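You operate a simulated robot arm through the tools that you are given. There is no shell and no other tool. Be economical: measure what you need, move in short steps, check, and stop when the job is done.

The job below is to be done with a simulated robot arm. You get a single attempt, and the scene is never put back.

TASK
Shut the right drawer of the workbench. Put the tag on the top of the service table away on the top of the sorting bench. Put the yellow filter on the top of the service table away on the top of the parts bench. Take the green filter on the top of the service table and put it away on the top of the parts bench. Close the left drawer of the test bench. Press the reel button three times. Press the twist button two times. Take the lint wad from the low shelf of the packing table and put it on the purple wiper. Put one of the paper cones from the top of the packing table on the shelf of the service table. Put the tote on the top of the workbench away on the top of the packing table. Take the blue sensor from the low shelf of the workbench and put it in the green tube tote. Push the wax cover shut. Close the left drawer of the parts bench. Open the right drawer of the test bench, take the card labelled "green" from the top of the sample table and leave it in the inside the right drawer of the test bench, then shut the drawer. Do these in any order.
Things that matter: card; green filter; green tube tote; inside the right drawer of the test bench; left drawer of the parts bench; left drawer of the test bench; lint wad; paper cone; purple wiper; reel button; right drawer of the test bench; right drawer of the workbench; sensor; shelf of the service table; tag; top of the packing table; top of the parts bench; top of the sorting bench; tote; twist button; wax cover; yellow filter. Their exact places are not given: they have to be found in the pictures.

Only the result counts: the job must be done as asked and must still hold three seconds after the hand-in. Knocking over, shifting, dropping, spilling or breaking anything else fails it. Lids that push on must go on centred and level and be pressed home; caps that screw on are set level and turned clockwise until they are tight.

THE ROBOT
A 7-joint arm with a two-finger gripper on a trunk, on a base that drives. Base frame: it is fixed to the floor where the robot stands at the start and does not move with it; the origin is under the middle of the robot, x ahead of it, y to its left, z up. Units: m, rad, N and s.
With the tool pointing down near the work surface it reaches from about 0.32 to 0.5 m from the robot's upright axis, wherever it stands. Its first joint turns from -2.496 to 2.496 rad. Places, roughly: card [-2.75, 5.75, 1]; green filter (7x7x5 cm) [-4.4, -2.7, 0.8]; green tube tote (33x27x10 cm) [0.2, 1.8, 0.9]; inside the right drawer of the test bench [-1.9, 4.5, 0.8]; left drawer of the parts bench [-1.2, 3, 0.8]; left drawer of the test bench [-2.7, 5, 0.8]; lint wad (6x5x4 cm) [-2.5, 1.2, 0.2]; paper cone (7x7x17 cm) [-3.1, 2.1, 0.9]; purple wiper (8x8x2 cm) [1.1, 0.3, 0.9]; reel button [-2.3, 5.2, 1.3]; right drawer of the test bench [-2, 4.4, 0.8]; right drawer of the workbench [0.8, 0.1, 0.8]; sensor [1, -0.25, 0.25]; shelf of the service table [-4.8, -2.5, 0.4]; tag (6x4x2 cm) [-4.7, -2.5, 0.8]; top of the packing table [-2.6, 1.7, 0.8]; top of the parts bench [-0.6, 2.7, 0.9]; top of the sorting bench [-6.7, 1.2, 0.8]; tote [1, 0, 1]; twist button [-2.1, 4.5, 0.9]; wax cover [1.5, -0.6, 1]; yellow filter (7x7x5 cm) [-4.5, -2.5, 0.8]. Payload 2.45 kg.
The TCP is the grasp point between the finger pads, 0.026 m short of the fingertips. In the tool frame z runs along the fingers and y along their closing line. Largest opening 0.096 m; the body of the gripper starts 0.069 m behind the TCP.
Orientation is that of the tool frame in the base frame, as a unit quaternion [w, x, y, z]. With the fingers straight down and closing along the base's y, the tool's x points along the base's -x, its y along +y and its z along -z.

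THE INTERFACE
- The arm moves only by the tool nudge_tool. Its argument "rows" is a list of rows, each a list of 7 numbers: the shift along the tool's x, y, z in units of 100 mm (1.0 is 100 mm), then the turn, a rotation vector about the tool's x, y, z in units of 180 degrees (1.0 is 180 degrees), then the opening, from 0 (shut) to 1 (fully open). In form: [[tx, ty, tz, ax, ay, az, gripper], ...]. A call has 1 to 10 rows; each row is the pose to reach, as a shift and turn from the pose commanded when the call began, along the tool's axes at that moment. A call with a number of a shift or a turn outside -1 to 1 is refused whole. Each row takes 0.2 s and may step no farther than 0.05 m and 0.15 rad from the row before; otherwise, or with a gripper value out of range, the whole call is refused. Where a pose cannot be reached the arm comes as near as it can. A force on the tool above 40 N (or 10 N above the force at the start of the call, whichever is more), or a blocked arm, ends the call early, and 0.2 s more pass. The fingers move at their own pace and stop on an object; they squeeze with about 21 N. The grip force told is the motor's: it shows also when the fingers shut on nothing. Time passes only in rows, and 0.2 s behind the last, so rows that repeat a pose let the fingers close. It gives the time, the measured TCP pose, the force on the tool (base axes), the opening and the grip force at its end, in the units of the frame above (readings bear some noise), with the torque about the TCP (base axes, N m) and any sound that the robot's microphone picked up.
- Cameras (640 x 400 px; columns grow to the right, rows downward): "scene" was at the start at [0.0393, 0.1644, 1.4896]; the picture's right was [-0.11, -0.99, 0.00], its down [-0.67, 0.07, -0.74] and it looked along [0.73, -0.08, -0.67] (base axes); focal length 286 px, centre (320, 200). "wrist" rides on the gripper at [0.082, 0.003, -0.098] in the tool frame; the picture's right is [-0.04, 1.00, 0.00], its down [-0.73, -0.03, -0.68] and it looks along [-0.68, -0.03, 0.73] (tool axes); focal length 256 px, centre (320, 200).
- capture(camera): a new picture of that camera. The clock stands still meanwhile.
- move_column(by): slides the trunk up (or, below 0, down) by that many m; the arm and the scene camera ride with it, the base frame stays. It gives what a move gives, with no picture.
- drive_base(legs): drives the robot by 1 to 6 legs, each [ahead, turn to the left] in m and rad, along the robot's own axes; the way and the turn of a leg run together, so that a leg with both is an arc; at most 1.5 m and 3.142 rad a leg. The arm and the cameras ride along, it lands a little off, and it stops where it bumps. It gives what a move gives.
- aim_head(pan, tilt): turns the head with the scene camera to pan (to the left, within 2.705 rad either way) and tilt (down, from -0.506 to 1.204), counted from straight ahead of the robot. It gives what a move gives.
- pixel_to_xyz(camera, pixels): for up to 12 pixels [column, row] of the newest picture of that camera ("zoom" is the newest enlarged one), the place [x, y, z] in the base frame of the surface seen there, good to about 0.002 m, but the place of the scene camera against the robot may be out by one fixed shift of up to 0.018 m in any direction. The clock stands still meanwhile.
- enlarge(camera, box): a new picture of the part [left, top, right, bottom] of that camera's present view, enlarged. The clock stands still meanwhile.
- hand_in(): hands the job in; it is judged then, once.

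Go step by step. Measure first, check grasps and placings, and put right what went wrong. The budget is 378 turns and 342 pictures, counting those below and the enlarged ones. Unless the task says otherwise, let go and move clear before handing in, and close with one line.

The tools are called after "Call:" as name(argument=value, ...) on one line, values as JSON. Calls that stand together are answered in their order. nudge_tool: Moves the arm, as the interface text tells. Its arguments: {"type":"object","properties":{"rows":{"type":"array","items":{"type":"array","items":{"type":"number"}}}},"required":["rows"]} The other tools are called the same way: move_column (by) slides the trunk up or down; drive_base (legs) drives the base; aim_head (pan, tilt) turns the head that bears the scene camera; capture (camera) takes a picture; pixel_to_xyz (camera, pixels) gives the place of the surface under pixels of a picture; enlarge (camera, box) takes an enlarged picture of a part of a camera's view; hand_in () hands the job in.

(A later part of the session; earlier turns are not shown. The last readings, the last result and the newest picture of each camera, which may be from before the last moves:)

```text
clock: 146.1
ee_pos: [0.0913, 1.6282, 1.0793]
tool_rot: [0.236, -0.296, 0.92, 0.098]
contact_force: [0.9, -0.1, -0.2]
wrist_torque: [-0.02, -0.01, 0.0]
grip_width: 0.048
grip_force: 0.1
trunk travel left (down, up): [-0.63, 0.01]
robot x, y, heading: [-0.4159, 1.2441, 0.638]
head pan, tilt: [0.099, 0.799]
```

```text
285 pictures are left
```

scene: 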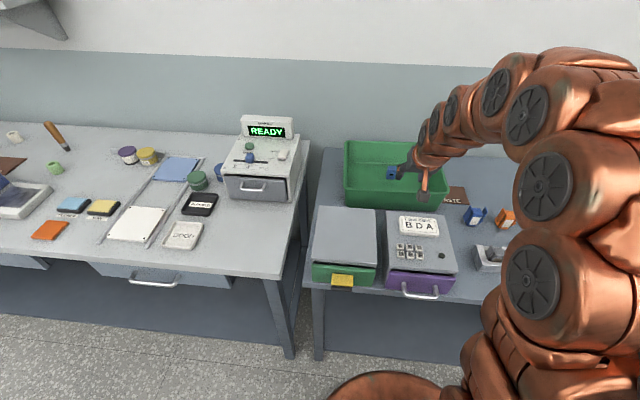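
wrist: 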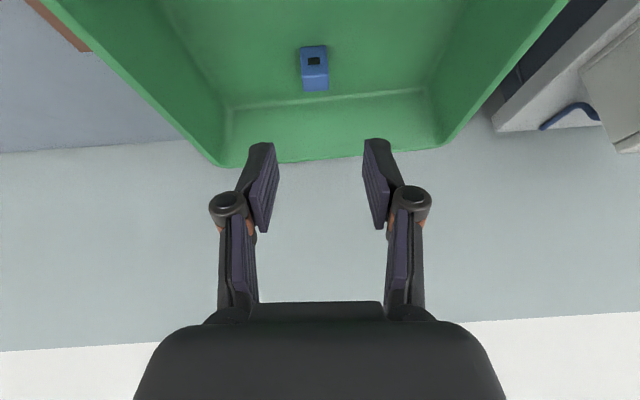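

Sensor sits in the tote at wrist (314,70). Next, the parts bench's left drawer: back off, travel along the aisle about 1.85 m, and face the bench.

Call:
nudge_tool(rows=[[0.3, 0, -0.2, 0, 0.04, 0, 0], [0.6, 0, -0.4, 0, 0.08, 0, 0], [0.8, 0, -0.5, 0, 0.12, 0, 0], [0.9, 0, -0.5, 0, 0.155, 0, 0]])

Call:
drive_base(legs=[[-0.4, 0], [0, 1.57], [1.0, 0], [0.85, 0], [0, -1.57]])

Call:
aim_head(pan=0.0, tilt=0.7)

Call:
capture(camera="scene")

Call:
capture(camera="wrist")

```text
clock: 147.1
ee_pos: [0.0072, 1.5665, 1.0775]
tool_rot: [0.009, -0.312, 0.95, 0.025]
contact_force: [-0.2, -1.0, 0.4]
wrist_torque: [0.01, -0.01, -0.03]
grip_width: 0.0
grip_force: 20.8
trunk travel left (down, up): [-0.63, 0.01]
robot x, y, heading: [-0.4186, 1.247, 0.643]
head pan, tilt: [0.099, 0.799]
```

```text
clock: 166.2
ee_pos: [-1.3882, 2.8075, 1.0778]
tool_rot: [0.009, -0.286, 0.958, 0.025]
contact_force: [0.4, -0.3, 0.2]
wrist_torque: [-0.02, -0.02, 0.0]
grip_width: 0.0001
grip_force: 21.4
trunk travel left (down, up): [-0.63, 0.01]
robot x, y, heading: [-1.8312, 2.5067, 0.579]
head pan, tilt: [0.099, 0.799]
```

```text
clock: 166.9
ee_pos: [-1.3875, 2.807, 1.077]
tool_rot: [0.009, -0.287, 0.958, 0.025]
contact_force: [-0.2, 0.2, -0.3]
wrist_torque: [0.0, 0.02, -0.02]
grip_width: 0.0
grip_force: 21.3
trunk travel left (down, up): [-0.63, 0.01]
robot x, y, heading: [-1.8313, 2.5101, 0.579]
head pan, tilt: [0.0, 0.7]
```

```text
284 pictures are left
```

scene: 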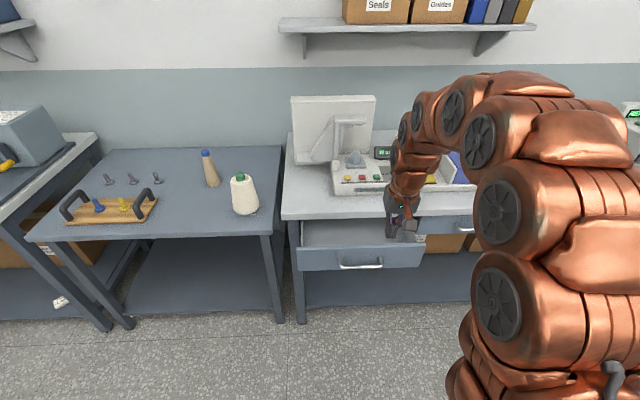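

```text
283 pictures are left
```

wrist: 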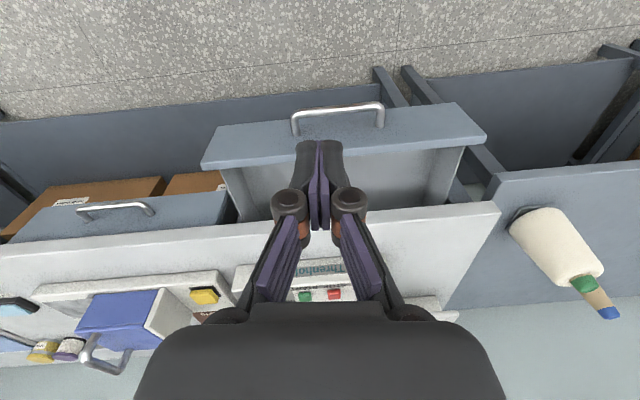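

The open drawer is right below the tool; measuring its handle and front.

Call:
pixel_to_xyz(camera="wrist", pixels=[[338, 110], [294, 120], [381, 112], [204, 160], [484, 132], [230, 200], [440, 190], [116, 210], [150, 230], [500, 215]])

```text
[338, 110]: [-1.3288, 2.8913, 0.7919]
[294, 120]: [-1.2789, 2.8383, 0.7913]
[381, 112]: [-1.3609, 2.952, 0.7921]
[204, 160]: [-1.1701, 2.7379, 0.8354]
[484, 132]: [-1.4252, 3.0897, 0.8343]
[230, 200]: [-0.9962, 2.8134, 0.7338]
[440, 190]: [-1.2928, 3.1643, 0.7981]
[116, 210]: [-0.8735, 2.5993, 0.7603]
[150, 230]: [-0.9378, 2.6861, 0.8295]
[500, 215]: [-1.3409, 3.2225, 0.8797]
```

Handle needs pushing about 0.15 m along heading 0.627. I turn slightly, lower to handle height, drive forward, then finish with the arm.

Call:
drive_base(legs=[[0, 0.048]])

Call:
move_column(by=-0.277)

Call:
drive_base(legs=[[0.15, 0]])

Call:
nudge_tool(rows=[[-0.2, 0, 0, 0, 0, 0, 0], [-0.4, 0, 0, 0, 0, 0, 0], [-0.55, 0, 0, 0, 0, 0, 0], [-0.7, 0, 0, 0, 0, 0, 0], [-0.8, 0, 0, 0, 0, 0, 0], [-0.9, 0, 0, 0, 0, 0, 0], [-1.0, 0, 0, 0, 0, 0, 0]])

Call:
capture(camera="scene")

```text
clock: 167.7
ee_pos: [-1.4029, 2.8282, 1.0771]
tool_rot: [0.009, -0.309, 0.951, 0.025]
contact_force: [0.3, 0.4, 0.0]
wrist_torque: [-0.03, -0.04, 0.05]
grip_width: 0.0003
grip_force: 20.9
trunk travel left (down, up): [-0.63, 0.01]
robot x, y, heading: [-1.8303, 2.5072, 0.63]
head pan, tilt: [0.0, 0.7]
```

```text
clock: 170.5
ee_pos: [-1.4018, 2.8278, 0.7994]
tool_rot: [0.007, -0.309, 0.951, 0.025]
contact_force: [0.1, 1.4, 0.3]
wrist_torque: [-0.01, 0.0, -0.01]
grip_width: 0.0
grip_force: 20.3
trunk travel left (down, up): [-0.353, 0.287]
robot x, y, heading: [-1.8302, 2.5107, 0.631]
head pan, tilt: [0.0, 0.7]
```

```text
clock: 171.8
ee_pos: [-1.2805, 2.9161, 0.8008]
tool_rot: [0.009, -0.309, 0.951, 0.025]
contact_force: [-1.0, 0.1, 0.1]
wrist_torque: [-0.03, -0.01, 0.0]
grip_width: 0.0001
grip_force: 28.8
trunk travel left (down, up): [-0.353, 0.287]
robot x, y, heading: [-1.7073, 2.5979, 0.628]
head pan, tilt: [0.0, 0.7]
```

```text
clock: 173.4
ee_pos: [-1.2074, 2.9673, 0.8019]
tool_rot: [0.001, -0.309, 0.951, 0.022]
contact_force: [-13.4, -10.8, 6.1]
wrist_torque: [-0.15, 0.2, -0.06]
grip_width: 0.0057
grip_force: 29.0
trunk travel left (down, up): [-0.353, 0.287]
robot x, y, heading: [-1.7102, 2.6011, 0.629]
head pan, tilt: [0.0, 0.7]
stopped in row 7: the force on the tool passed its limit at 55 N (the readings are from after the stop); the commanded pose is now the measured one
```

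```text
282 pictures are left
```

scene: 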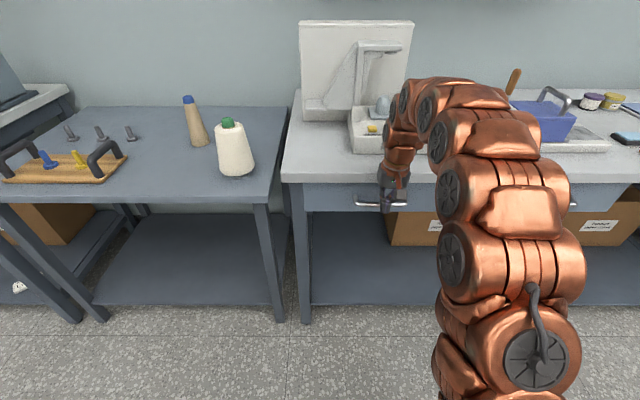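

Hard stop at 55 N; checking that the fronts are flush.

Call:
nudge_tool(rows=[[0.4, 0, 0, 0, 0, 0, 0], [0.8, 0, 0, 0, 0, 0, 0]])

Call:
enlarge(camera="scene", box=[280, 160, 440, 260])

Call:
pixel_to_xyz(camera="scene", pixels=[[315, 197], [335, 197], [590, 200], [605, 200], [295, 185], [330, 183], [620, 185]])

```text
clock: 174.0
ee_pos: [-1.2698, 2.9197, 0.8001]
tool_rot: [0.002, -0.308, 0.951, 0.022]
contact_force: [0.4, -0.2, -0.1]
wrist_torque: [-0.04, 0.03, 0.05]
grip_width: 0.0003
grip_force: 28.4
trunk travel left (down, up): [-0.353, 0.287]
robot x, y, heading: [-1.711, 2.6, 0.628]
head pan, tilt: [0.0, 0.7]
```

```text
4.00 times, centred on (360, 210) of scene
```

zoom: 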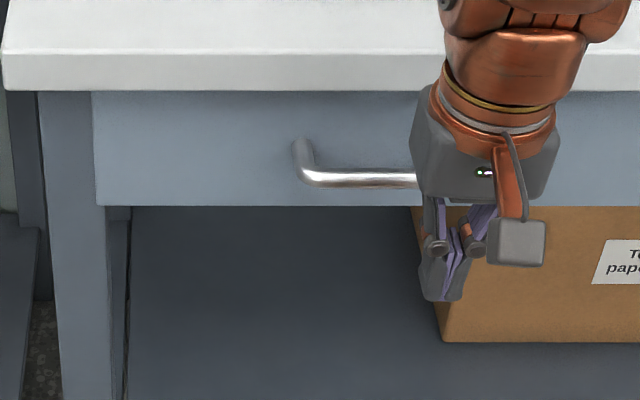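

```text
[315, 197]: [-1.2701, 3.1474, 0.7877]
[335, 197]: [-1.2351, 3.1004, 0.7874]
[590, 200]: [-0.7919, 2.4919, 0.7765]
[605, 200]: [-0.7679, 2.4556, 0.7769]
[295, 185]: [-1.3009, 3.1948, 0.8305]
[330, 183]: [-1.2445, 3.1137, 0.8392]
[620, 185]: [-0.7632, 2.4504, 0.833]
```

Left drawer of the parts bench is shut. Next the test bench further along: raise, back off, drive about 1.6 m along and look.

Call:
move_column(by=0.28)

Call:
drive_base(legs=[[-0.4, 0], [0, 1.57], [0.8, 0], [0.8, 0], [0, -1.57]])

Call:
aim_head(pan=0.15, tilt=0.5)

Call:
capture(camera="scene")

```text
clock: 176.8
ee_pos: [-1.2699, 2.9203, 1.0795]
tool_rot: [0.001, -0.308, 0.951, 0.022]
contact_force: [-0.1, 0.1, 0.2]
wrist_torque: [0.02, -0.02, -0.03]
grip_width: 0.0
grip_force: 28.9
trunk travel left (down, up): [-0.633, 0.007]
robot x, y, heading: [-1.7127, 2.5984, 0.632]
head pan, tilt: [0.0, 0.7]
```

```text
clock: 194.9
ee_pos: [-2.6065, 3.9778, 1.0805]
tool_rot: [0.002, -0.332, 0.943, 0.023]
contact_force: [-0.2, 0.2, 0.0]
wrist_torque: [0.0, 0.0, 0.02]
grip_width: 0.0
grip_force: 28.7
trunk travel left (down, up): [-0.633, 0.007]
robot x, y, heading: [-3.0292, 3.6352, 0.676]
head pan, tilt: [0.0, 0.7]
```

```text
clock: 195.6
ee_pos: [-2.6055, 3.9785, 1.0798]
tool_rot: [0.002, -0.332, 0.943, 0.023]
contact_force: [0.7, 0.7, 0.4]
wrist_torque: [-0.01, 0.05, 0.02]
grip_width: 0.0
grip_force: 28.3
trunk travel left (down, up): [-0.633, 0.007]
robot x, y, heading: [-3.028, 3.6335, 0.687]
head pan, tilt: [0.15, 0.499]
```

```text
280 pictures are left
```

scene: 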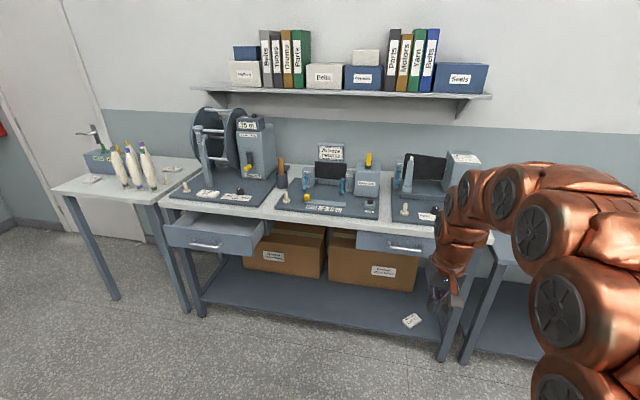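

The test bench is ahead, with its left drawer open, the reel machine at left, and the sample table beyond. Zooming for details.

Call:
enlarge(camera="scene", box=[160, 95, 380, 225])

Call:
enlarge(camera="scene", box=[270, 130, 490, 260])

Call:
enlarge(camera="scene", box=[40, 110, 210, 220])

Call:
pixel_to_xyz(camera="scene", pixels=[[205, 245], [180, 248], [260, 245], [403, 248], [360, 245], [432, 250], [240, 190], [255, 124], [368, 158], [307, 196], [370, 205], [90, 178]])

```text
2.91 times, centred on (270, 160) of scene
```

zoom: 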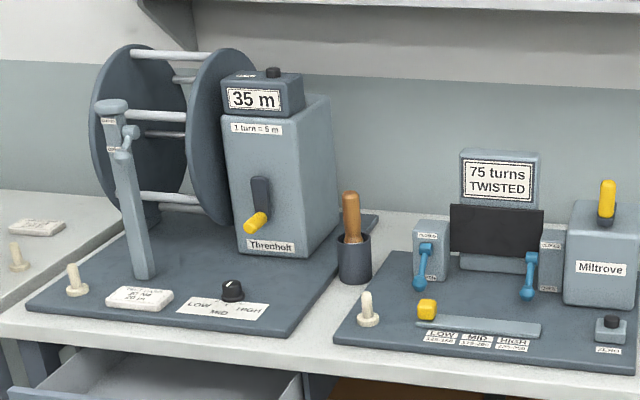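

```text
2.91 times, centred on (380, 195) of scene
```

zoom: 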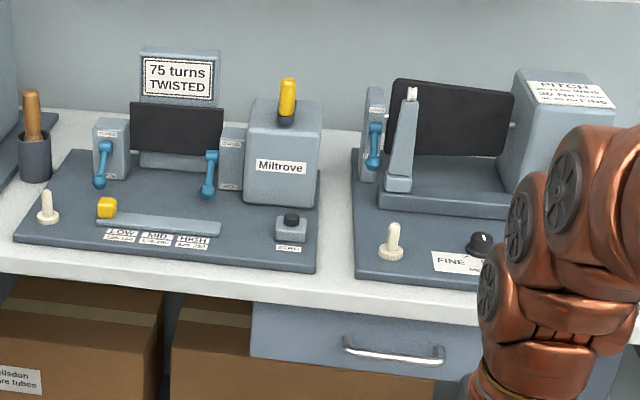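

```text
3.64 times, centred on (125, 165) of scene
```

zoom: 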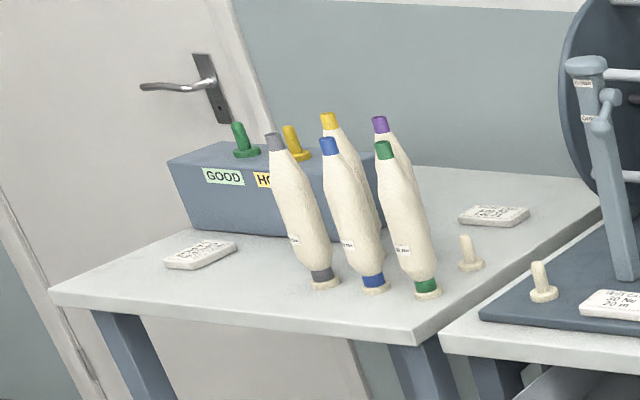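

```text
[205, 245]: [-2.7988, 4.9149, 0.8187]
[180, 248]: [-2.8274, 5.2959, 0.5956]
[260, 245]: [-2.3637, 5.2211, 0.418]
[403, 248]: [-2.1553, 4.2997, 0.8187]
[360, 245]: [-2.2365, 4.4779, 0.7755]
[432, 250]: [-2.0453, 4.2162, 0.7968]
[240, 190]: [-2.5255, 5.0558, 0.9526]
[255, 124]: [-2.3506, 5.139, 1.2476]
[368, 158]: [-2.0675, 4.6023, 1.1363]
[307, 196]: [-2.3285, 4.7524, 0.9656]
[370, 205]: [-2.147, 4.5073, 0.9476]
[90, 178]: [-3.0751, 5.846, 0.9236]
```

Reel button is the black cap atop the "35 m" box, twist button the black ZERO cap; I'm almost in front of the right drawer. I'll square up, drive closer and turn the gripper 90° to grip the handle bar.

Call:
drive_base(legs=[[0, -0.06], [0.5, 0]])

Call:
nudge_tool(rows=[[0, 0, 0, 0, 0, 0.045, 0.5], [0, 0, 0, 0, 0, 0.09, 0.5], [0, 0, 0, 0, 0, 0.135, 0.5], [0, 0, 0, 0, 0, 0.18, 0.5], [0, 0, 0, 0, 0, 0.225, 0.5], [0, 0, 0, 0, 0, 0.25, 0.5]])

Call:
nudge_tool(rows=[[0, 0, 0, 0, 0, 0.045, 0.5], [0, 0, 0, 0, 0, 0.09, 0.5], [0, 0, 0, 0, 0, 0.135, 0.5], [0, 0, 0, 0, 0, 0.18, 0.5], [0, 0, 0, 0, 0, 0.225, 0.5], [0, 0, 0, 0, 0, 0.25, 0.5]])

Call:
capture(camera="wrist")

Call:
capture(camera="scene")

```text
clock: 198.9
ee_pos: [-2.1813, 4.2385, 1.0804]
tool_rot: [0.002, -0.303, 0.953, 0.023]
contact_force: [0.5, 0.0, -0.2]
wrist_torque: [-0.02, -0.03, -0.02]
grip_width: 0.0001
grip_force: 28.5
trunk travel left (down, up): [-0.633, 0.007]
robot x, y, heading: [-2.628, 3.9209, 0.618]
head pan, tilt: [0.15, 0.499]
```

```text
clock: 200.3
ee_pos: [-2.1802, 4.2381, 1.0804]
tool_rot: [-0.006, 0.086, 0.996, 0.021]
contact_force: [0.1, -0.8, -0.3]
wrist_torque: [-0.01, -0.01, 0.01]
grip_width: 0.0476
grip_force: 0.0
trunk travel left (down, up): [-0.633, 0.007]
robot x, y, heading: [-2.6213, 3.9171, 0.616]
head pan, tilt: [0.15, 0.499]
```

```text
clock: 201.7
ee_pos: [-2.1801, 4.2401, 1.0811]
tool_rot: [-0.014, 0.461, 0.887, 0.018]
contact_force: [-0.2, 0.0, 0.7]
wrist_torque: [0.02, 0.01, -0.02]
grip_width: 0.0482
grip_force: 0.0
trunk travel left (down, up): [-0.633, 0.007]
robot x, y, heading: [-2.6275, 3.9228, 0.618]
head pan, tilt: [0.15, 0.499]
```

```text
276 pictures are left
```

wrist: 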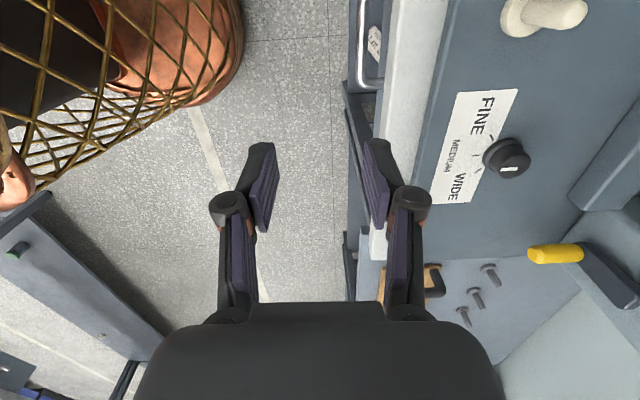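

```text
275 pictures are left
```

scene: 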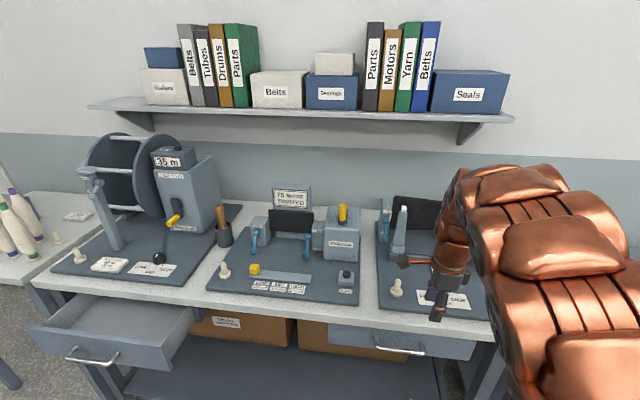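

The right drawer handle is at wrist (368,60) and scene (400,347). Measuring both, plus the twist button at (346,277).

Call:
pixel_to_xyz(camera="wrist", pixels=[[362, 30], [362, 60], [366, 78], [378, 84], [395, 120], [380, 130]])

Call:
pixel_to_xyz(camera="scene", pixels=[[400, 350], [380, 348], [420, 352], [346, 275], [346, 271], [340, 278], [352, 278], [395, 290], [346, 290]])

```text
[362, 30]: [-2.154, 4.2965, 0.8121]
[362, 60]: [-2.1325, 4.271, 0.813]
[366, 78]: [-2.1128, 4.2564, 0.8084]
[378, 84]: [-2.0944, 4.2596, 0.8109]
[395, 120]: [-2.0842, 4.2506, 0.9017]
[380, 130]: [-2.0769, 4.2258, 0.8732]
```

```text
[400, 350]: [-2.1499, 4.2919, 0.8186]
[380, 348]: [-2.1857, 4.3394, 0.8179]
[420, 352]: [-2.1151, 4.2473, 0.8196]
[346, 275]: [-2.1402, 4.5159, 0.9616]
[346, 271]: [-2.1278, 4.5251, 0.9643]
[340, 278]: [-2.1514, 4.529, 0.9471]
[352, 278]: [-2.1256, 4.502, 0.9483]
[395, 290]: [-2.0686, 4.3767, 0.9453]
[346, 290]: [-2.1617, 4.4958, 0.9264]
```

The gripper body would touch the tabletop if vertical, so I'll tilt it 40° forward-down and approach the bar along the tool axis.

Call:
nudge_tool(rows=[[0.05, -0.03, 0, -0.045, 0, 0, 0.4], [0.1, -0.06, 0, -0.09, 0, 0, 0.4], [0.15, -0.1, 0, -0.135, 0, 0, 0.4], [0.2, -0.13, 0, -0.18, 0, 0, 0.4], [0.25, -0.13, 0, -0.222, 0, 0, 0.4]])

Call:
move_column(by=-0.19)

Call:
capture(camera="wrist")

Call:
capture(camera="scene")

```text
clock: 202.9
ee_pos: [-2.2057, 4.2521, 1.0814]
tool_rot: [0.143, 0.438, 0.828, 0.32]
contact_force: [0.5, 1.0, 0.1]
wrist_torque: [-0.01, 0.0, 0.01]
grip_width: 0.0385
grip_force: 0.0
trunk travel left (down, up): [-0.633, 0.007]
robot x, y, heading: [-2.625, 3.9214, 0.618]
head pan, tilt: [0.15, 0.499]
```

```text
clock: 205.0
ee_pos: [-2.2063, 4.2517, 0.8927]
tool_rot: [0.143, 0.437, 0.828, 0.32]
contact_force: [0.0, -0.1, -0.1]
wrist_torque: [0.01, 0.0, 0.02]
grip_width: 0.0382
grip_force: 0.1
trunk travel left (down, up): [-0.443, 0.197]
robot x, y, heading: [-2.6228, 3.9223, 0.615]
head pan, tilt: [0.15, 0.499]
```

```text
274 pictures are left
```

wrist: 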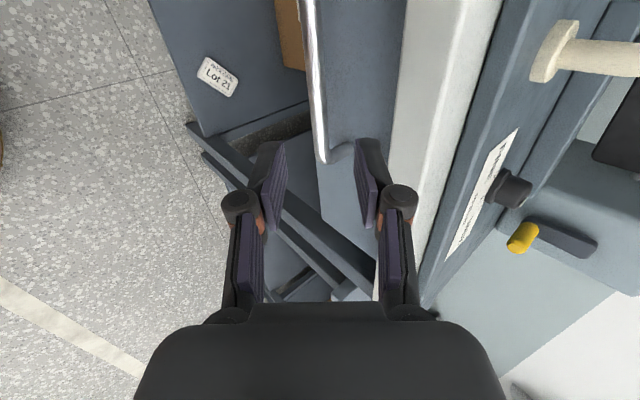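

```text
273 pictures are left
```

scene: 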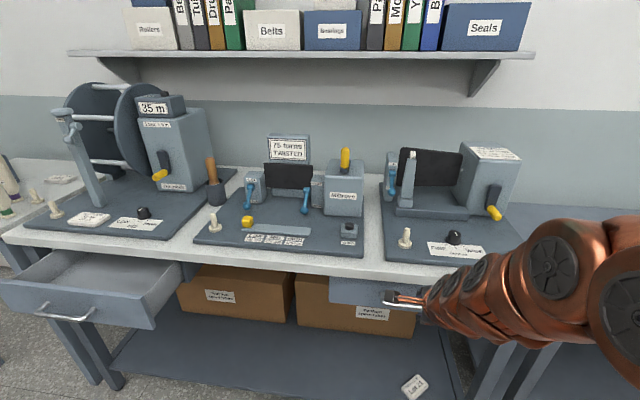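

Call:
pixel_to_xyz(camera="wrist", pixels=[[306, 20], [311, 60], [317, 110], [321, 140], [326, 158], [340, 130], [340, 60]])

```text
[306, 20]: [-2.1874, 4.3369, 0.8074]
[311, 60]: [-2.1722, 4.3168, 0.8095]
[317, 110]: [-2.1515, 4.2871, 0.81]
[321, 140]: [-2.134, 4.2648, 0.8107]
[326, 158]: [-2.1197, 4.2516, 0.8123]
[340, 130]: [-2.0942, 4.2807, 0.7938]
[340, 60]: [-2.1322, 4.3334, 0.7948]
```

The bar lies right along the tool axis about 10 cm ahead. Advancing and closing on it.

Call:
nudge_tool(rows=[[0, -0.02, 0.3, 0, 0, 0, 0.4], [0, -0.04, 0.6, 0, 0, 0, 0.4], [0, -0.04, 0.8, 0, 0, 0, 0.4], [0, -0.04, 1.0, 0, 0, 0, 0.4]])

Call:
capture(camera="wrist")

```text
clock: 206.0
ee_pos: [-2.1577, 4.2902, 0.8143]
tool_rot: [0.143, 0.438, 0.828, 0.32]
contact_force: [0.4, -0.5, -0.9]
wrist_torque: [0.02, 0.0, 0.03]
grip_width: 0.0382
grip_force: 0.0
trunk travel left (down, up): [-0.443, 0.197]
robot x, y, heading: [-2.6208, 3.9239, 0.614]
head pan, tilt: [0.15, 0.499]
```

```text
272 pictures are left
```

wrist: 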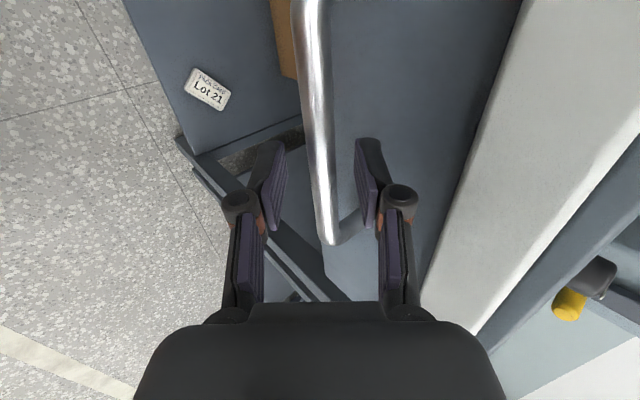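

Bar at (320,170) is between the pads. Closing, then pulling by nudges.

Call:
nudge_tool(rows=[[0, 0, 0, 0, 0, 0, 0.1], [0, 0, 0, 0, 0, 0, 0], [0, 0, 0, 0, 0, 0, 0], [0, -0.15, -0.13, 0, 0, 0, 0], [0, -0.3, -0.26, 0, 0, 0, 0], [0, -0.45, -0.39, 0, 0, 0, 0], [0, -0.6, -0.51, 0, 0, 0, 0], [0, -0.766, -0.643, 0, 0, 0, 0]])

Call:
capture(camera="scene")

```text
clock: 207.8
ee_pos: [-2.19, 4.2661, 0.8149]
tool_rot: [0.144, 0.437, 0.828, 0.32]
contact_force: [3.8, -4.6, 21.6]
wrist_torque: [-0.59, -0.76, 0.52]
grip_width: 0.0145
grip_force: 41.1
out of reach, approached as far as the arm can: row 6, 7, 8
trunk travel left (down, up): [-0.443, 0.197]
robot x, y, heading: [-2.6243, 3.9185, 0.62]
head pan, tilt: [0.15, 0.499]
```

```text
271 pictures are left
```

scene: 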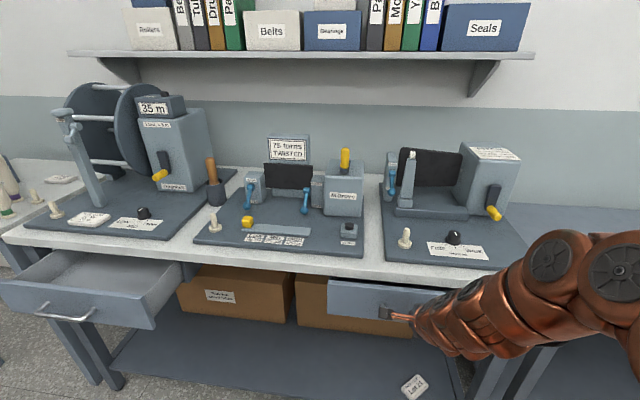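

The drawer is moving (4 cm). The arm is at its near limit, so I'll pull by driving back 0.17 m.

Call:
drive_base(legs=[[-0.17, 0]])

Call:
capture(camera="scene")

```text
clock: 209.3
ee_pos: [-2.3272, 4.1669, 0.8159]
tool_rot: [0.144, 0.438, 0.827, 0.32]
contact_force: [16.5, -23.2, 23.5]
wrist_torque: [-1.06, -1.08, 0.06]
grip_width: 0.0149
grip_force: 41.1
trunk travel left (down, up): [-0.443, 0.197]
robot x, y, heading: [-2.7622, 3.8252, 0.619]
head pan, tilt: [0.15, 0.499]
```

```text
270 pictures are left
```

scene: 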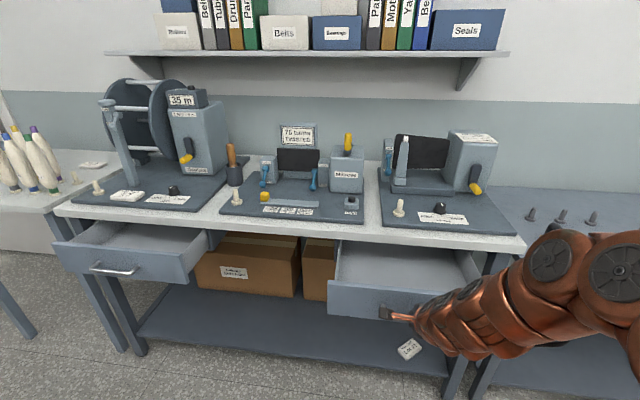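

The drawer is open about 20 cm. Releasing the handle, retreating and raising.

Call:
nudge_tool(rows=[[0, 0, 0, 0, 0, 0, 0.4], [0, 0, 0, 0, 0, 0, 0.4], [0, 0, 0, 0, 0, 0, 0.4], [0, 0, -0.3, 0, 0, 0, 0.4], [0, 0, -0.6, 0, 0, 0, 0.4], [0, 0, -0.9, 0, 0, 0, 0.4]])

Call:
move_column(by=0.18)

Call:
capture(camera="wrist")

```text
clock: 210.7
ee_pos: [-2.359, 4.1441, 0.8931]
tool_rot: [0.145, 0.438, 0.828, 0.319]
contact_force: [0.6, 0.8, -0.3]
wrist_torque: [-0.01, 0.02, 0.0]
grip_width: 0.0383
grip_force: 0.0
out of reach, approached as far as the arm can: row 4, 5, 6
trunk travel left (down, up): [-0.443, 0.197]
robot x, y, heading: [-2.7636, 3.8231, 0.614]
head pan, tilt: [0.15, 0.499]
```

```text
clock: 212.7
ee_pos: [-2.36, 4.1444, 1.0718]
tool_rot: [0.145, 0.438, 0.828, 0.318]
contact_force: [0.6, 0.9, -1.0]
wrist_torque: [-0.01, 0.0, 0.01]
grip_width: 0.0384
grip_force: 0.0
trunk travel left (down, up): [-0.623, 0.017]
robot x, y, heading: [-2.762, 3.8263, 0.618]
head pan, tilt: [0.15, 0.499]
```

```text
269 pictures are left
```

wrist: 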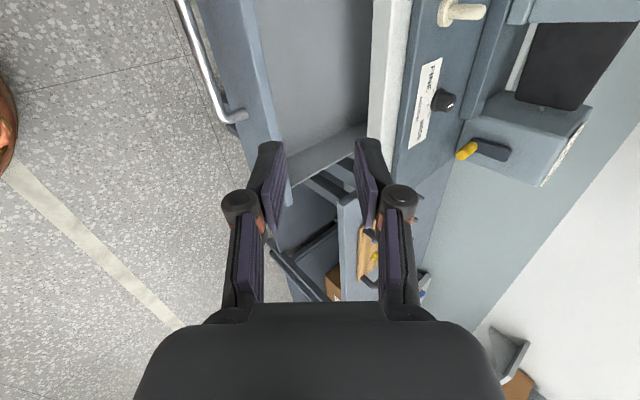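

Rotating the gripper back 90° about its own axis (keeping the forward tilt), and closing the fingers for pressing buttons.

Call:
nudge_tool(rows=[[0, 0, 0, 0, 0, -0.045, 0], [0, 0, 0, 0, 0, -0.09, 0], [0, 0, 0, 0, 0, -0.135, 0], [0, 0, 0, 0, 0, -0.18, 0], [0, 0, 0, 0, 0, -0.225, 0], [0, 0, 0, 0, 0, -0.25, 0]])

Call:
nudge_tool(rows=[[0, 0, 0, 0, 0, -0.045, 0], [0, 0, 0, 0, 0, -0.09, 0], [0, 0, 0, 0, 0, -0.135, 0], [0, 0, 0, 0, 0, -0.18, 0], [0, 0, 0, 0, 0, -0.225, 0], [0, 0, 0, 0, 0, -0.25, 0]])

Call:
capture(camera="wrist")

Call:
enlarge(camera="scene", box=[150, 80, 400, 230])

```text
clock: 214.1
ee_pos: [-2.3597, 4.1443, 1.0721]
tool_rot: [0.255, 0.087, 0.933, 0.239]
contact_force: [0.0, 0.8, 0.3]
wrist_torque: [0.01, 0.02, 0.02]
grip_width: 0.0
grip_force: 21.4
trunk travel left (down, up): [-0.623, 0.017]
robot x, y, heading: [-2.7634, 3.8193, 0.619]
head pan, tilt: [0.15, 0.499]
```

```text
clock: 215.5
ee_pos: [-2.3593, 4.1426, 1.0735]
tool_rot: [0.327, -0.277, 0.895, 0.123]
contact_force: [-0.6, -0.1, 0.9]
wrist_torque: [0.04, 0.03, 0.0]
grip_width: 0.0
grip_force: 20.9
trunk travel left (down, up): [-0.623, 0.017]
robot x, y, heading: [-2.7668, 3.8228, 0.614]
head pan, tilt: [0.15, 0.499]
```

```text
268 pictures are left
```

wrist: 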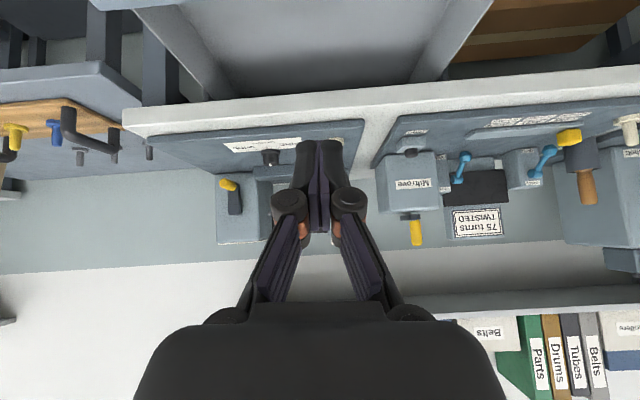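

```text
2.56 times, centred on (275, 155) of scene
```

zoom: 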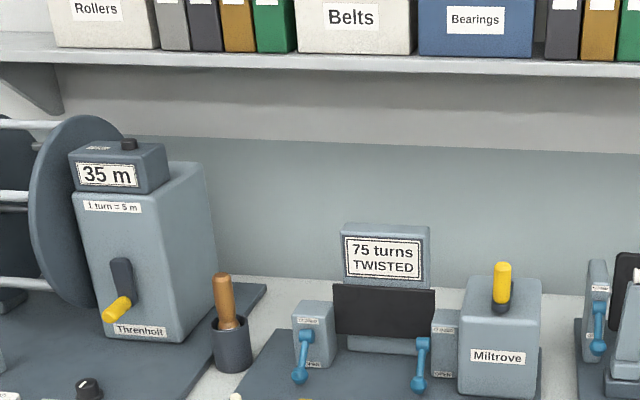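

Twist button visible at wrist (411,152). Measuring it.

Call:
pixel_to_xyz(camera="wrist", pixels=[[411, 152], [411, 149], [405, 152], [417, 152], [411, 156], [411, 140]])

Call:
enlarge(camera="wrist", box=[360, 100, 470, 170])

Call:
pixel_to_xyz(camera="zoom", pixels=[[280, 300], [290, 300], [300, 300], [300, 280], [320, 300], [295, 315], [295, 270], [330, 285]])

```text
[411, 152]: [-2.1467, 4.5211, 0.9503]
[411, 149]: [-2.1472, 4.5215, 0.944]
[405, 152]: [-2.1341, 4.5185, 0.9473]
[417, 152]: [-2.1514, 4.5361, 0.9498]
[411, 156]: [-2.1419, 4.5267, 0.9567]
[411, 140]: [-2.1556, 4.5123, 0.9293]
```

```text
5.71 times, centred on (415, 135) of wrist
```

zoom: 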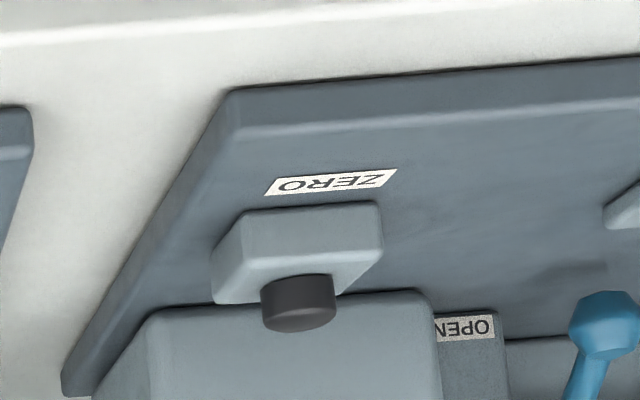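

```text
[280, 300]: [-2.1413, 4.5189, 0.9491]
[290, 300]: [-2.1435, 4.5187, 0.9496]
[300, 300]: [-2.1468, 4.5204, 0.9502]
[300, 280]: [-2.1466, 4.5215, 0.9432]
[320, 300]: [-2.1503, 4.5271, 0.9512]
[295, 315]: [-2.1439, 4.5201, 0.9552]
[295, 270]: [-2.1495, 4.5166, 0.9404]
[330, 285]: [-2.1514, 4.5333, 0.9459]
```

Button top is about n' 0.924, u 4.922, z 0.957. Drive forward 0.17, ease the tilt to ~31°, and move over it.

Call:
drive_base(legs=[[0.17, 0]])

Call:
nudge_tool(rows=[[0, 0.4, 0, 0, 0.03, 0, 0], [0, 0.8, 0, 0, 0.055, 0, 0], [0, 1.0, 0, 0, 0.055, 0, 0]])

Call:
nudge_tool(rows=[[-0.25, 0.3, 0.15, 0, 0, 0, 0], [-0.55, 0.6, 0.33, 0, 0, 0, 0], [-0.86, 0.8, 0.5, 0, 0, 0, 0]])

Call:
capture(camera="wrist")

```text
clock: 216.9
ee_pos: [-2.2203, 4.2443, 1.0729]
tool_rot: [0.327, -0.276, 0.895, 0.123]
contact_force: [-0.5, 0.3, -0.2]
wrist_torque: [-0.01, 0.0, 0.01]
grip_width: 0.0001
grip_force: 21.2
trunk travel left (down, up): [-0.623, 0.017]
robot x, y, heading: [-2.6218, 3.9218, 0.62]
head pan, tilt: [0.15, 0.499]
```

```text
clock: 217.8
ee_pos: [-2.279, 4.3255, 1.0782]
tool_rot: [0.247, -0.286, 0.92, 0.099]
contact_force: [0.6, -0.3, 0.9]
wrist_torque: [0.01, -0.02, 0.0]
grip_width: 0.0
grip_force: 20.9
trunk travel left (down, up): [-0.623, 0.017]
robot x, y, heading: [-2.621, 3.9227, 0.618]
head pan, tilt: [0.15, 0.499]
```

```text
clock: 218.6
ee_pos: [-2.2447, 4.4495, 1.0825]
tool_rot: [0.247, -0.287, 0.92, 0.099]
contact_force: [-0.3, -0.2, 0.7]
wrist_torque: [0.01, 0.04, -0.01]
grip_width: 0.0001
grip_force: 20.7
trunk travel left (down, up): [-0.623, 0.017]
robot x, y, heading: [-2.6254, 3.9211, 0.615]
head pan, tilt: [0.15, 0.499]
```

```text
265 pictures are left
```

wrist: 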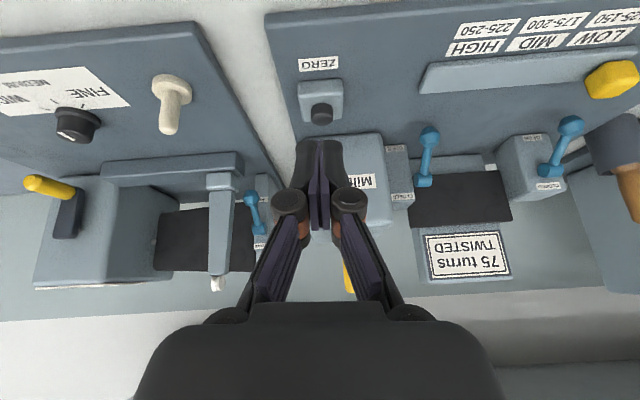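

Lateral is right. Measuring the button cap at (320,113) again.

Call:
pixel_to_xyz(camera="wrist", pixels=[[321, 108], [321, 116], [321, 120], [312, 116], [330, 116], [350, 150]])

Call:
nudge_tool(rows=[[-0.4, 0, 0.24, 0, 0, 0, 0], [-0.8, 0, 0.5, 0, 0, 0, 0], [-0.95, 0, 0.75, 0, 0, 0, 0]])

Call:
capture(camera="wrist")

```text
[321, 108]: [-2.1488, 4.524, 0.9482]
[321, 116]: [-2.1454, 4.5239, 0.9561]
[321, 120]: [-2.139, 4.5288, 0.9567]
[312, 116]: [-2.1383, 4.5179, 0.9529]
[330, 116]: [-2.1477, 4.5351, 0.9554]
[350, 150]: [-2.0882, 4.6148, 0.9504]
```

```text
clock: 219.3
ee_pos: [-2.1433, 4.5189, 1.0684]
tool_rot: [0.248, -0.286, 0.92, 0.1]
contact_force: [-0.2, 0.4, 0.0]
wrist_torque: [0.01, 0.03, -0.01]
grip_width: 0.0002
grip_force: 20.3
trunk travel left (down, up): [-0.623, 0.017]
robot x, y, heading: [-2.6262, 3.9229, 0.62]
head pan, tilt: [0.15, 0.499]
```

```text
264 pictures are left
```

wrist: 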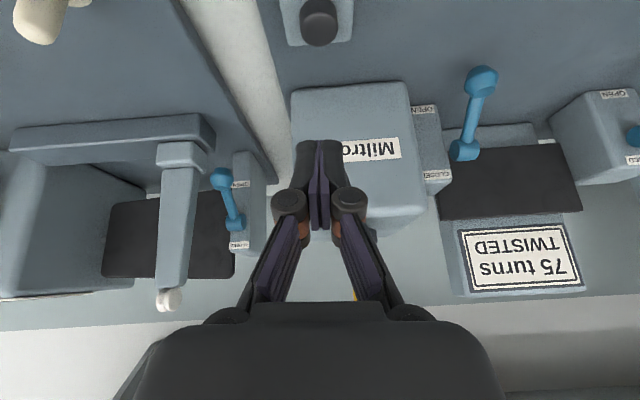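

Over the button. Lowering to just above it (z≈0.992).

Call:
nudge_tool(rows=[[0.13, 0.02, 0.22, 0, 0, 0, 0], [0.26, 0.04, 0.43, 0, 0, 0, 0], [0.39, 0.04, 0.65, 0, 0, 0, 0]])

Call:
nudge_tool(rows=[[0.02, 0, 0.034, 0, 0, 0, 0], [0.04, 0, 0.068, 0, 0, 0, 0], [0.06, 0, 0.1, 0, 0, 0, 0]])

Call:
capture(camera="scene")

```text
clock: 220.2
ee_pos: [-2.1488, 4.5238, 0.9916]
tool_rot: [0.249, -0.286, 0.92, 0.1]
contact_force: [-0.1, 0.1, 0.1]
wrist_torque: [0.02, -0.02, 0.01]
grip_width: 0.0
grip_force: 20.9
trunk travel left (down, up): [-0.623, 0.017]
robot x, y, heading: [-2.6241, 3.9239, 0.617]
head pan, tilt: [0.15, 0.499]
```

```text
clock: 220.9
ee_pos: [-2.15, 4.5232, 0.9791]
tool_rot: [0.249, -0.285, 0.92, 0.099]
contact_force: [-1.4, -0.7, 1.8]
wrist_torque: [-0.04, 0.01, -0.01]
grip_width: 0.0
grip_force: 21.1
trunk travel left (down, up): [-0.623, 0.017]
robot x, y, heading: [-2.6239, 3.9262, 0.615]
head pan, tilt: [0.15, 0.499]
```

```text
263 pictures are left
```

scene: 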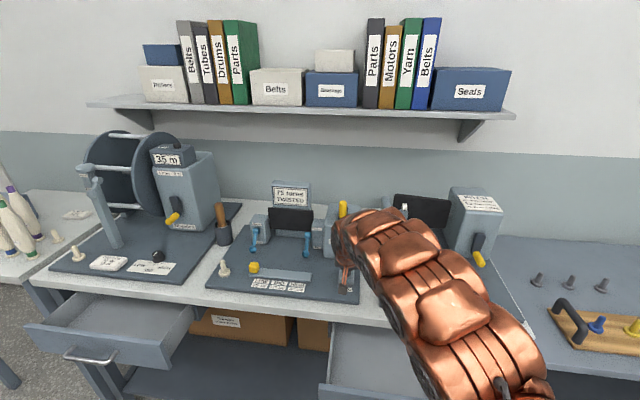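

Light contact force (1.8 N). Pressing further in 1.5 mm steps.

Call:
nudge_tool(rows=[[0.008, 0, 0.013, 0, 0, 0, 0], [0.015, 0, 0.026, 0, 0, 0, 0], [0.023, 0, 0.039, 0, 0, 0, 0]])

Call:
enlarge(camera="scene", box=[240, 170, 380, 310])

```text
clock: 221.8
ee_pos: [-2.1484, 4.5242, 0.9745]
tool_rot: [0.248, -0.285, 0.92, 0.099]
contact_force: [-4.8, -3.3, 6.1]
wrist_torque: [-0.02, 0.12, -0.04]
grip_width: 0.0059
grip_force: 28.6
trunk travel left (down, up): [-0.623, 0.017]
robot x, y, heading: [-2.6223, 3.9222, 0.618]
head pan, tilt: [0.15, 0.499]
heard: click
```

```text
2.86 times, centred on (310, 240) of scene
```

zoom: 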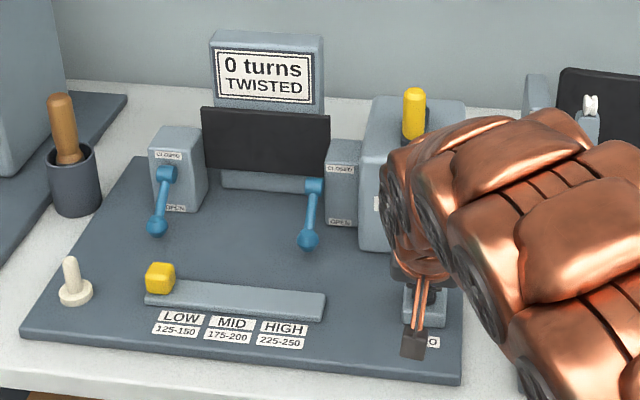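

A click, and the display went to 0 turns. Rise 2 cm, then press again.

Call:
nudge_tool(rows=[[-0.05, 0, -0.085, 0, 0, 0, 0], [-0.103, 0, -0.171, 0, 0, 0, 0], [-0.103, 0, -0.171, 0, 0, 0, 0]])

Call:
nudge_tool(rows=[[0.05, 0, 0.085, 0, 0, 0, 0], [0.08, 0, 0.132, 0, 0, 0, 0], [0.09, 0, 0.15, 0, 0, 0, 0], [0.098, 0, 0.163, 0, 0, 0, 0], [0.106, 0, 0.176, 0, 0, 0, 0]])

```text
clock: 222.6
ee_pos: [-2.1478, 4.5239, 0.9936]
tool_rot: [0.248, -0.286, 0.92, 0.099]
contact_force: [0.2, 0.1, -0.3]
wrist_torque: [0.01, 0.0, -0.02]
grip_width: 0.0
grip_force: 28.7
trunk travel left (down, up): [-0.623, 0.017]
robot x, y, heading: [-2.6255, 3.9243, 0.62]
head pan, tilt: [0.15, 0.499]
```

```text
clock: 223.8
ee_pos: [-2.1485, 4.5244, 0.9747]
tool_rot: [0.249, -0.286, 0.92, 0.099]
contact_force: [0.4, -4.6, 8.0]
wrist_torque: [-0.12, 0.01, 0.0]
grip_width: 0.0061
grip_force: 28.8
trunk travel left (down, up): [-0.623, 0.017]
robot x, y, heading: [-2.6256, 3.92, 0.615]
head pan, tilt: [0.15, 0.499]
heard: click
```

Second click — the twist button is done. Rise and withdraw, then back the base off to go to the left drawer and reel.

Call:
nudge_tool(rows=[[-0.2, 0, -0.34, 0, 0, 0, 0], [-0.4, 0, -0.68, 0, 0, 0, 0], [-0.52, 0, -0.86, 0, 0, 0, 0]])

Call:
nudge_tool(rows=[[0.4, -0.2, -0.24, 0, 0, 0, 0], [0.8, -0.4, -0.48, 0, 0, 0, 0], [1.0, -0.6, -0.58, 0, 0, 0, 0]])

Call:
drive_base(legs=[[-0.35, 0], [0, 1.57], [0.85, 0], [0, -1.57]])

Call:
aim_head(pan=0.0, tilt=0.45)

Call:
capture(camera="scene")

```text
clock: 224.6
ee_pos: [-2.1463, 4.5201, 1.0754]
tool_rot: [0.249, -0.285, 0.92, 0.099]
contact_force: [-0.5, 0.8, -0.2]
wrist_torque: [-0.02, 0.0, 0.03]
grip_width: 0.0
grip_force: 27.9
trunk travel left (down, up): [-0.623, 0.017]
robot x, y, heading: [-2.6241, 3.9209, 0.619]
head pan, tilt: [0.15, 0.499]
```

```text
refused: row 1 steps farther than a row can; nothing moved
```

```text
clock: 238.6
ee_pos: [-2.9574, 5.0149, 1.0746]
tool_rot: [0.247, -0.298, 0.916, 0.102]
contact_force: [0.3, 0.4, 0.7]
wrist_torque: [-0.03, -0.01, 0.02]
grip_width: 0.0
grip_force: 29.1
trunk travel left (down, up): [-0.623, 0.017]
robot x, y, heading: [-3.4142, 4.405, 0.644]
head pan, tilt: [0.15, 0.499]
```

```text
clock: 239.3
ee_pos: [-2.9575, 5.0152, 1.0757]
tool_rot: [0.247, -0.299, 0.916, 0.103]
contact_force: [-0.8, 0.1, 0.0]
wrist_torque: [-0.01, 0.0, -0.06]
grip_width: 0.0001
grip_force: 28.4
trunk travel left (down, up): [-0.623, 0.017]
robot x, y, heading: [-3.4186, 4.4032, 0.649]
head pan, tilt: [0.0, 0.45]
```

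```text
261 pictures are left
```

scene: 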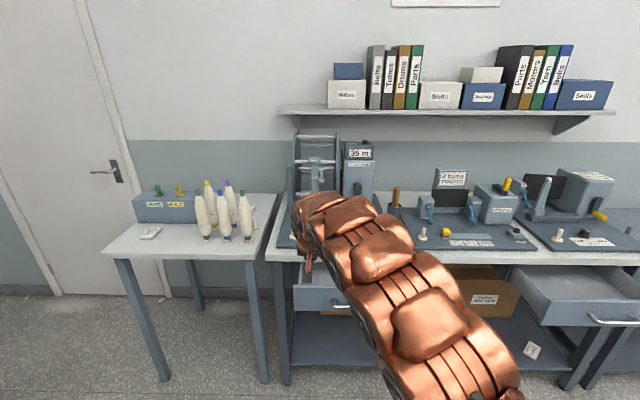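

The arm swung clear. Now I bring the tool vertical, to the right and back, for pushing the left drawer's handle.

Call:
nudge_tool(rows=[[0.1, -0.3, 0, 0, 0.045, 0, 0], [0.2, -0.6, 0, 0, 0.09, 0, 0], [0.3, -0.9, 0, 0, 0.135, 0, 0], [0.4, -1.0, 0, 0, 0.17, 0, 0]])

Call:
nudge_tool(rows=[[0.2, -0.4, 0, 0, 0, 0, 0], [0.4, -0.7, 0, 0, 0, 0, 0]])

Call:
capture(camera="wrist")

Call:
capture(camera="scene")

```text
clock: 240.3
ee_pos: [-2.9241, 4.9141, 1.0502]
tool_rot: [-0.004, -0.315, 0.949, 0.019]
contact_force: [-0.8, -1.0, 1.5]
wrist_torque: [0.05, -0.01, -0.02]
grip_width: 0.0
grip_force: 28.2
trunk travel left (down, up): [-0.623, 0.017]
robot x, y, heading: [-3.4157, 4.4013, 0.644]
head pan, tilt: [0.0, 0.45]
```

```text
clock: 240.9
ee_pos: [-2.9157, 4.8362, 1.0466]
tool_rot: [-0.004, -0.317, 0.948, 0.02]
contact_force: [0.0, 1.2, 1.1]
wrist_torque: [-0.05, 0.01, -0.01]
grip_width: 0.0
grip_force: 28.3
trunk travel left (down, up): [-0.623, 0.017]
robot x, y, heading: [-3.4193, 4.4035, 0.647]
head pan, tilt: [0.0, 0.45]
```

```text
260 pictures are left
```

wrist: 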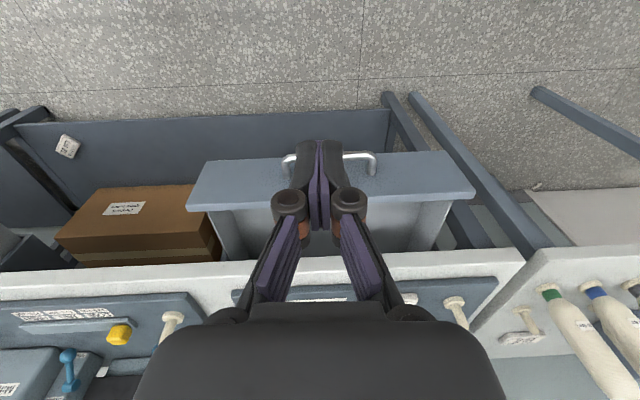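

```text
259 pictures are left
```

scene: 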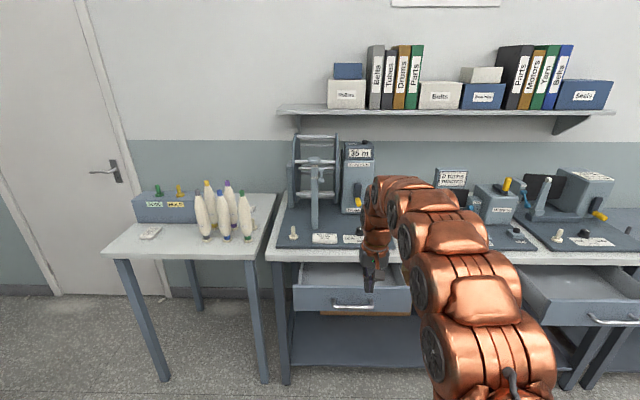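

Handle between wrist (288,158) and (372,156). Measuring.

Call:
pixel_to_xyz(camera="wrist", pixels=[[355, 154], [370, 158], [288, 158], [195, 200], [468, 190], [240, 175], [430, 168]])

```text
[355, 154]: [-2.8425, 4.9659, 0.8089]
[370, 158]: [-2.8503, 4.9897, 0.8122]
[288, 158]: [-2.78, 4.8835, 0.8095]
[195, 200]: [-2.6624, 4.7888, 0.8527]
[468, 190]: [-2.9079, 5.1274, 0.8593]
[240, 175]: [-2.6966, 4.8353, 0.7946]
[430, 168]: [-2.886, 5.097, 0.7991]
```

Bar at n' 0.613; I lower, shift left 2 cm, drive forward 0.22 and finish with the arm.

Call:
nudge_tool(rows=[[0, 0.3, 0, 0, 0, 0, 0]])

Call:
move_column(by=-0.24)

Call:
drive_base(legs=[[0, -0.02], [0.21, 0]])

Call:
nudge_tool(rows=[[-0.2, 0, 0, 0, 0, 0, 0], [-0.4, 0, 0, 0, 0, 0, 0], [-0.55, 0, 0, 0, 0, 0, 0], [-0.7, 0, 0, 0, 0, 0, 0], [-0.8, 0, 0, 0, 0, 0, 0], [-0.9, 0, 0, 0, 0, 0, 0], [-1.0, 0, 0, 0, 0, 0, 0]])

Call:
capture(camera="scene")

```text
clock: 241.3
ee_pos: [-2.934, 4.8592, 1.0487]
tool_rot: [-0.003, -0.317, 0.948, 0.021]
contact_force: [0.9, -1.3, 1.0]
wrist_torque: [0.08, 0.0, 0.0]
grip_width: 0.0002
grip_force: 28.4
trunk travel left (down, up): [-0.623, 0.017]
robot x, y, heading: [-3.4183, 4.4029, 0.647]
head pan, tilt: [0.0, 0.45]
```

```text
clock: 243.8
ee_pos: [-2.9342, 4.8582, 0.81]
tool_rot: [-0.003, -0.316, 0.949, 0.02]
contact_force: [0.0, -0.5, -0.1]
wrist_torque: [0.0, 0.02, 0.01]
grip_width: 0.0002
grip_force: 28.3
trunk travel left (down, up): [-0.383, 0.257]
robot x, y, heading: [-3.4124, 4.4023, 0.643]
head pan, tilt: [0.0, 0.45]
```

```text
clock: 245.8
ee_pos: [-2.7584, 4.973, 0.809]
tool_rot: [-0.003, -0.307, 0.952, 0.02]
contact_force: [-0.3, -0.7, -0.4]
wrist_torque: [0.0, 0.0, 0.01]
grip_width: 0.0001
grip_force: 28.4
trunk travel left (down, up): [-0.383, 0.257]
robot x, y, heading: [-3.2469, 4.5269, 0.632]
head pan, tilt: [0.0, 0.45]
```

```text
clock: 246.8
ee_pos: [-2.705, 5.0132, 0.8086]
tool_rot: [-0.007, -0.309, 0.951, 0.017]
contact_force: [-14.1, -13.2, 3.9]
wrist_torque: [1.38, -1.46, 0.09]
grip_width: 0.0001
grip_force: 28.7
trunk travel left (down, up): [-0.383, 0.257]
robot x, y, heading: [-3.2458, 4.5249, 0.628]
head pan, tilt: [0.0, 0.45]
stopped in row 5: the force on the tool passed its limit at 53 N (the readings are from after the stop); the commanded pose is now the measured one
```

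```text
258 pictures are left
```

scene: 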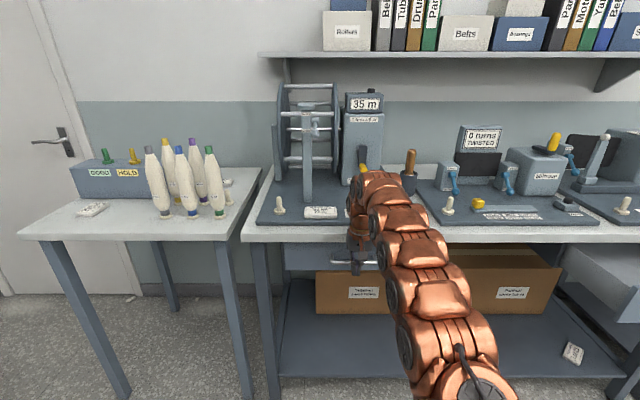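

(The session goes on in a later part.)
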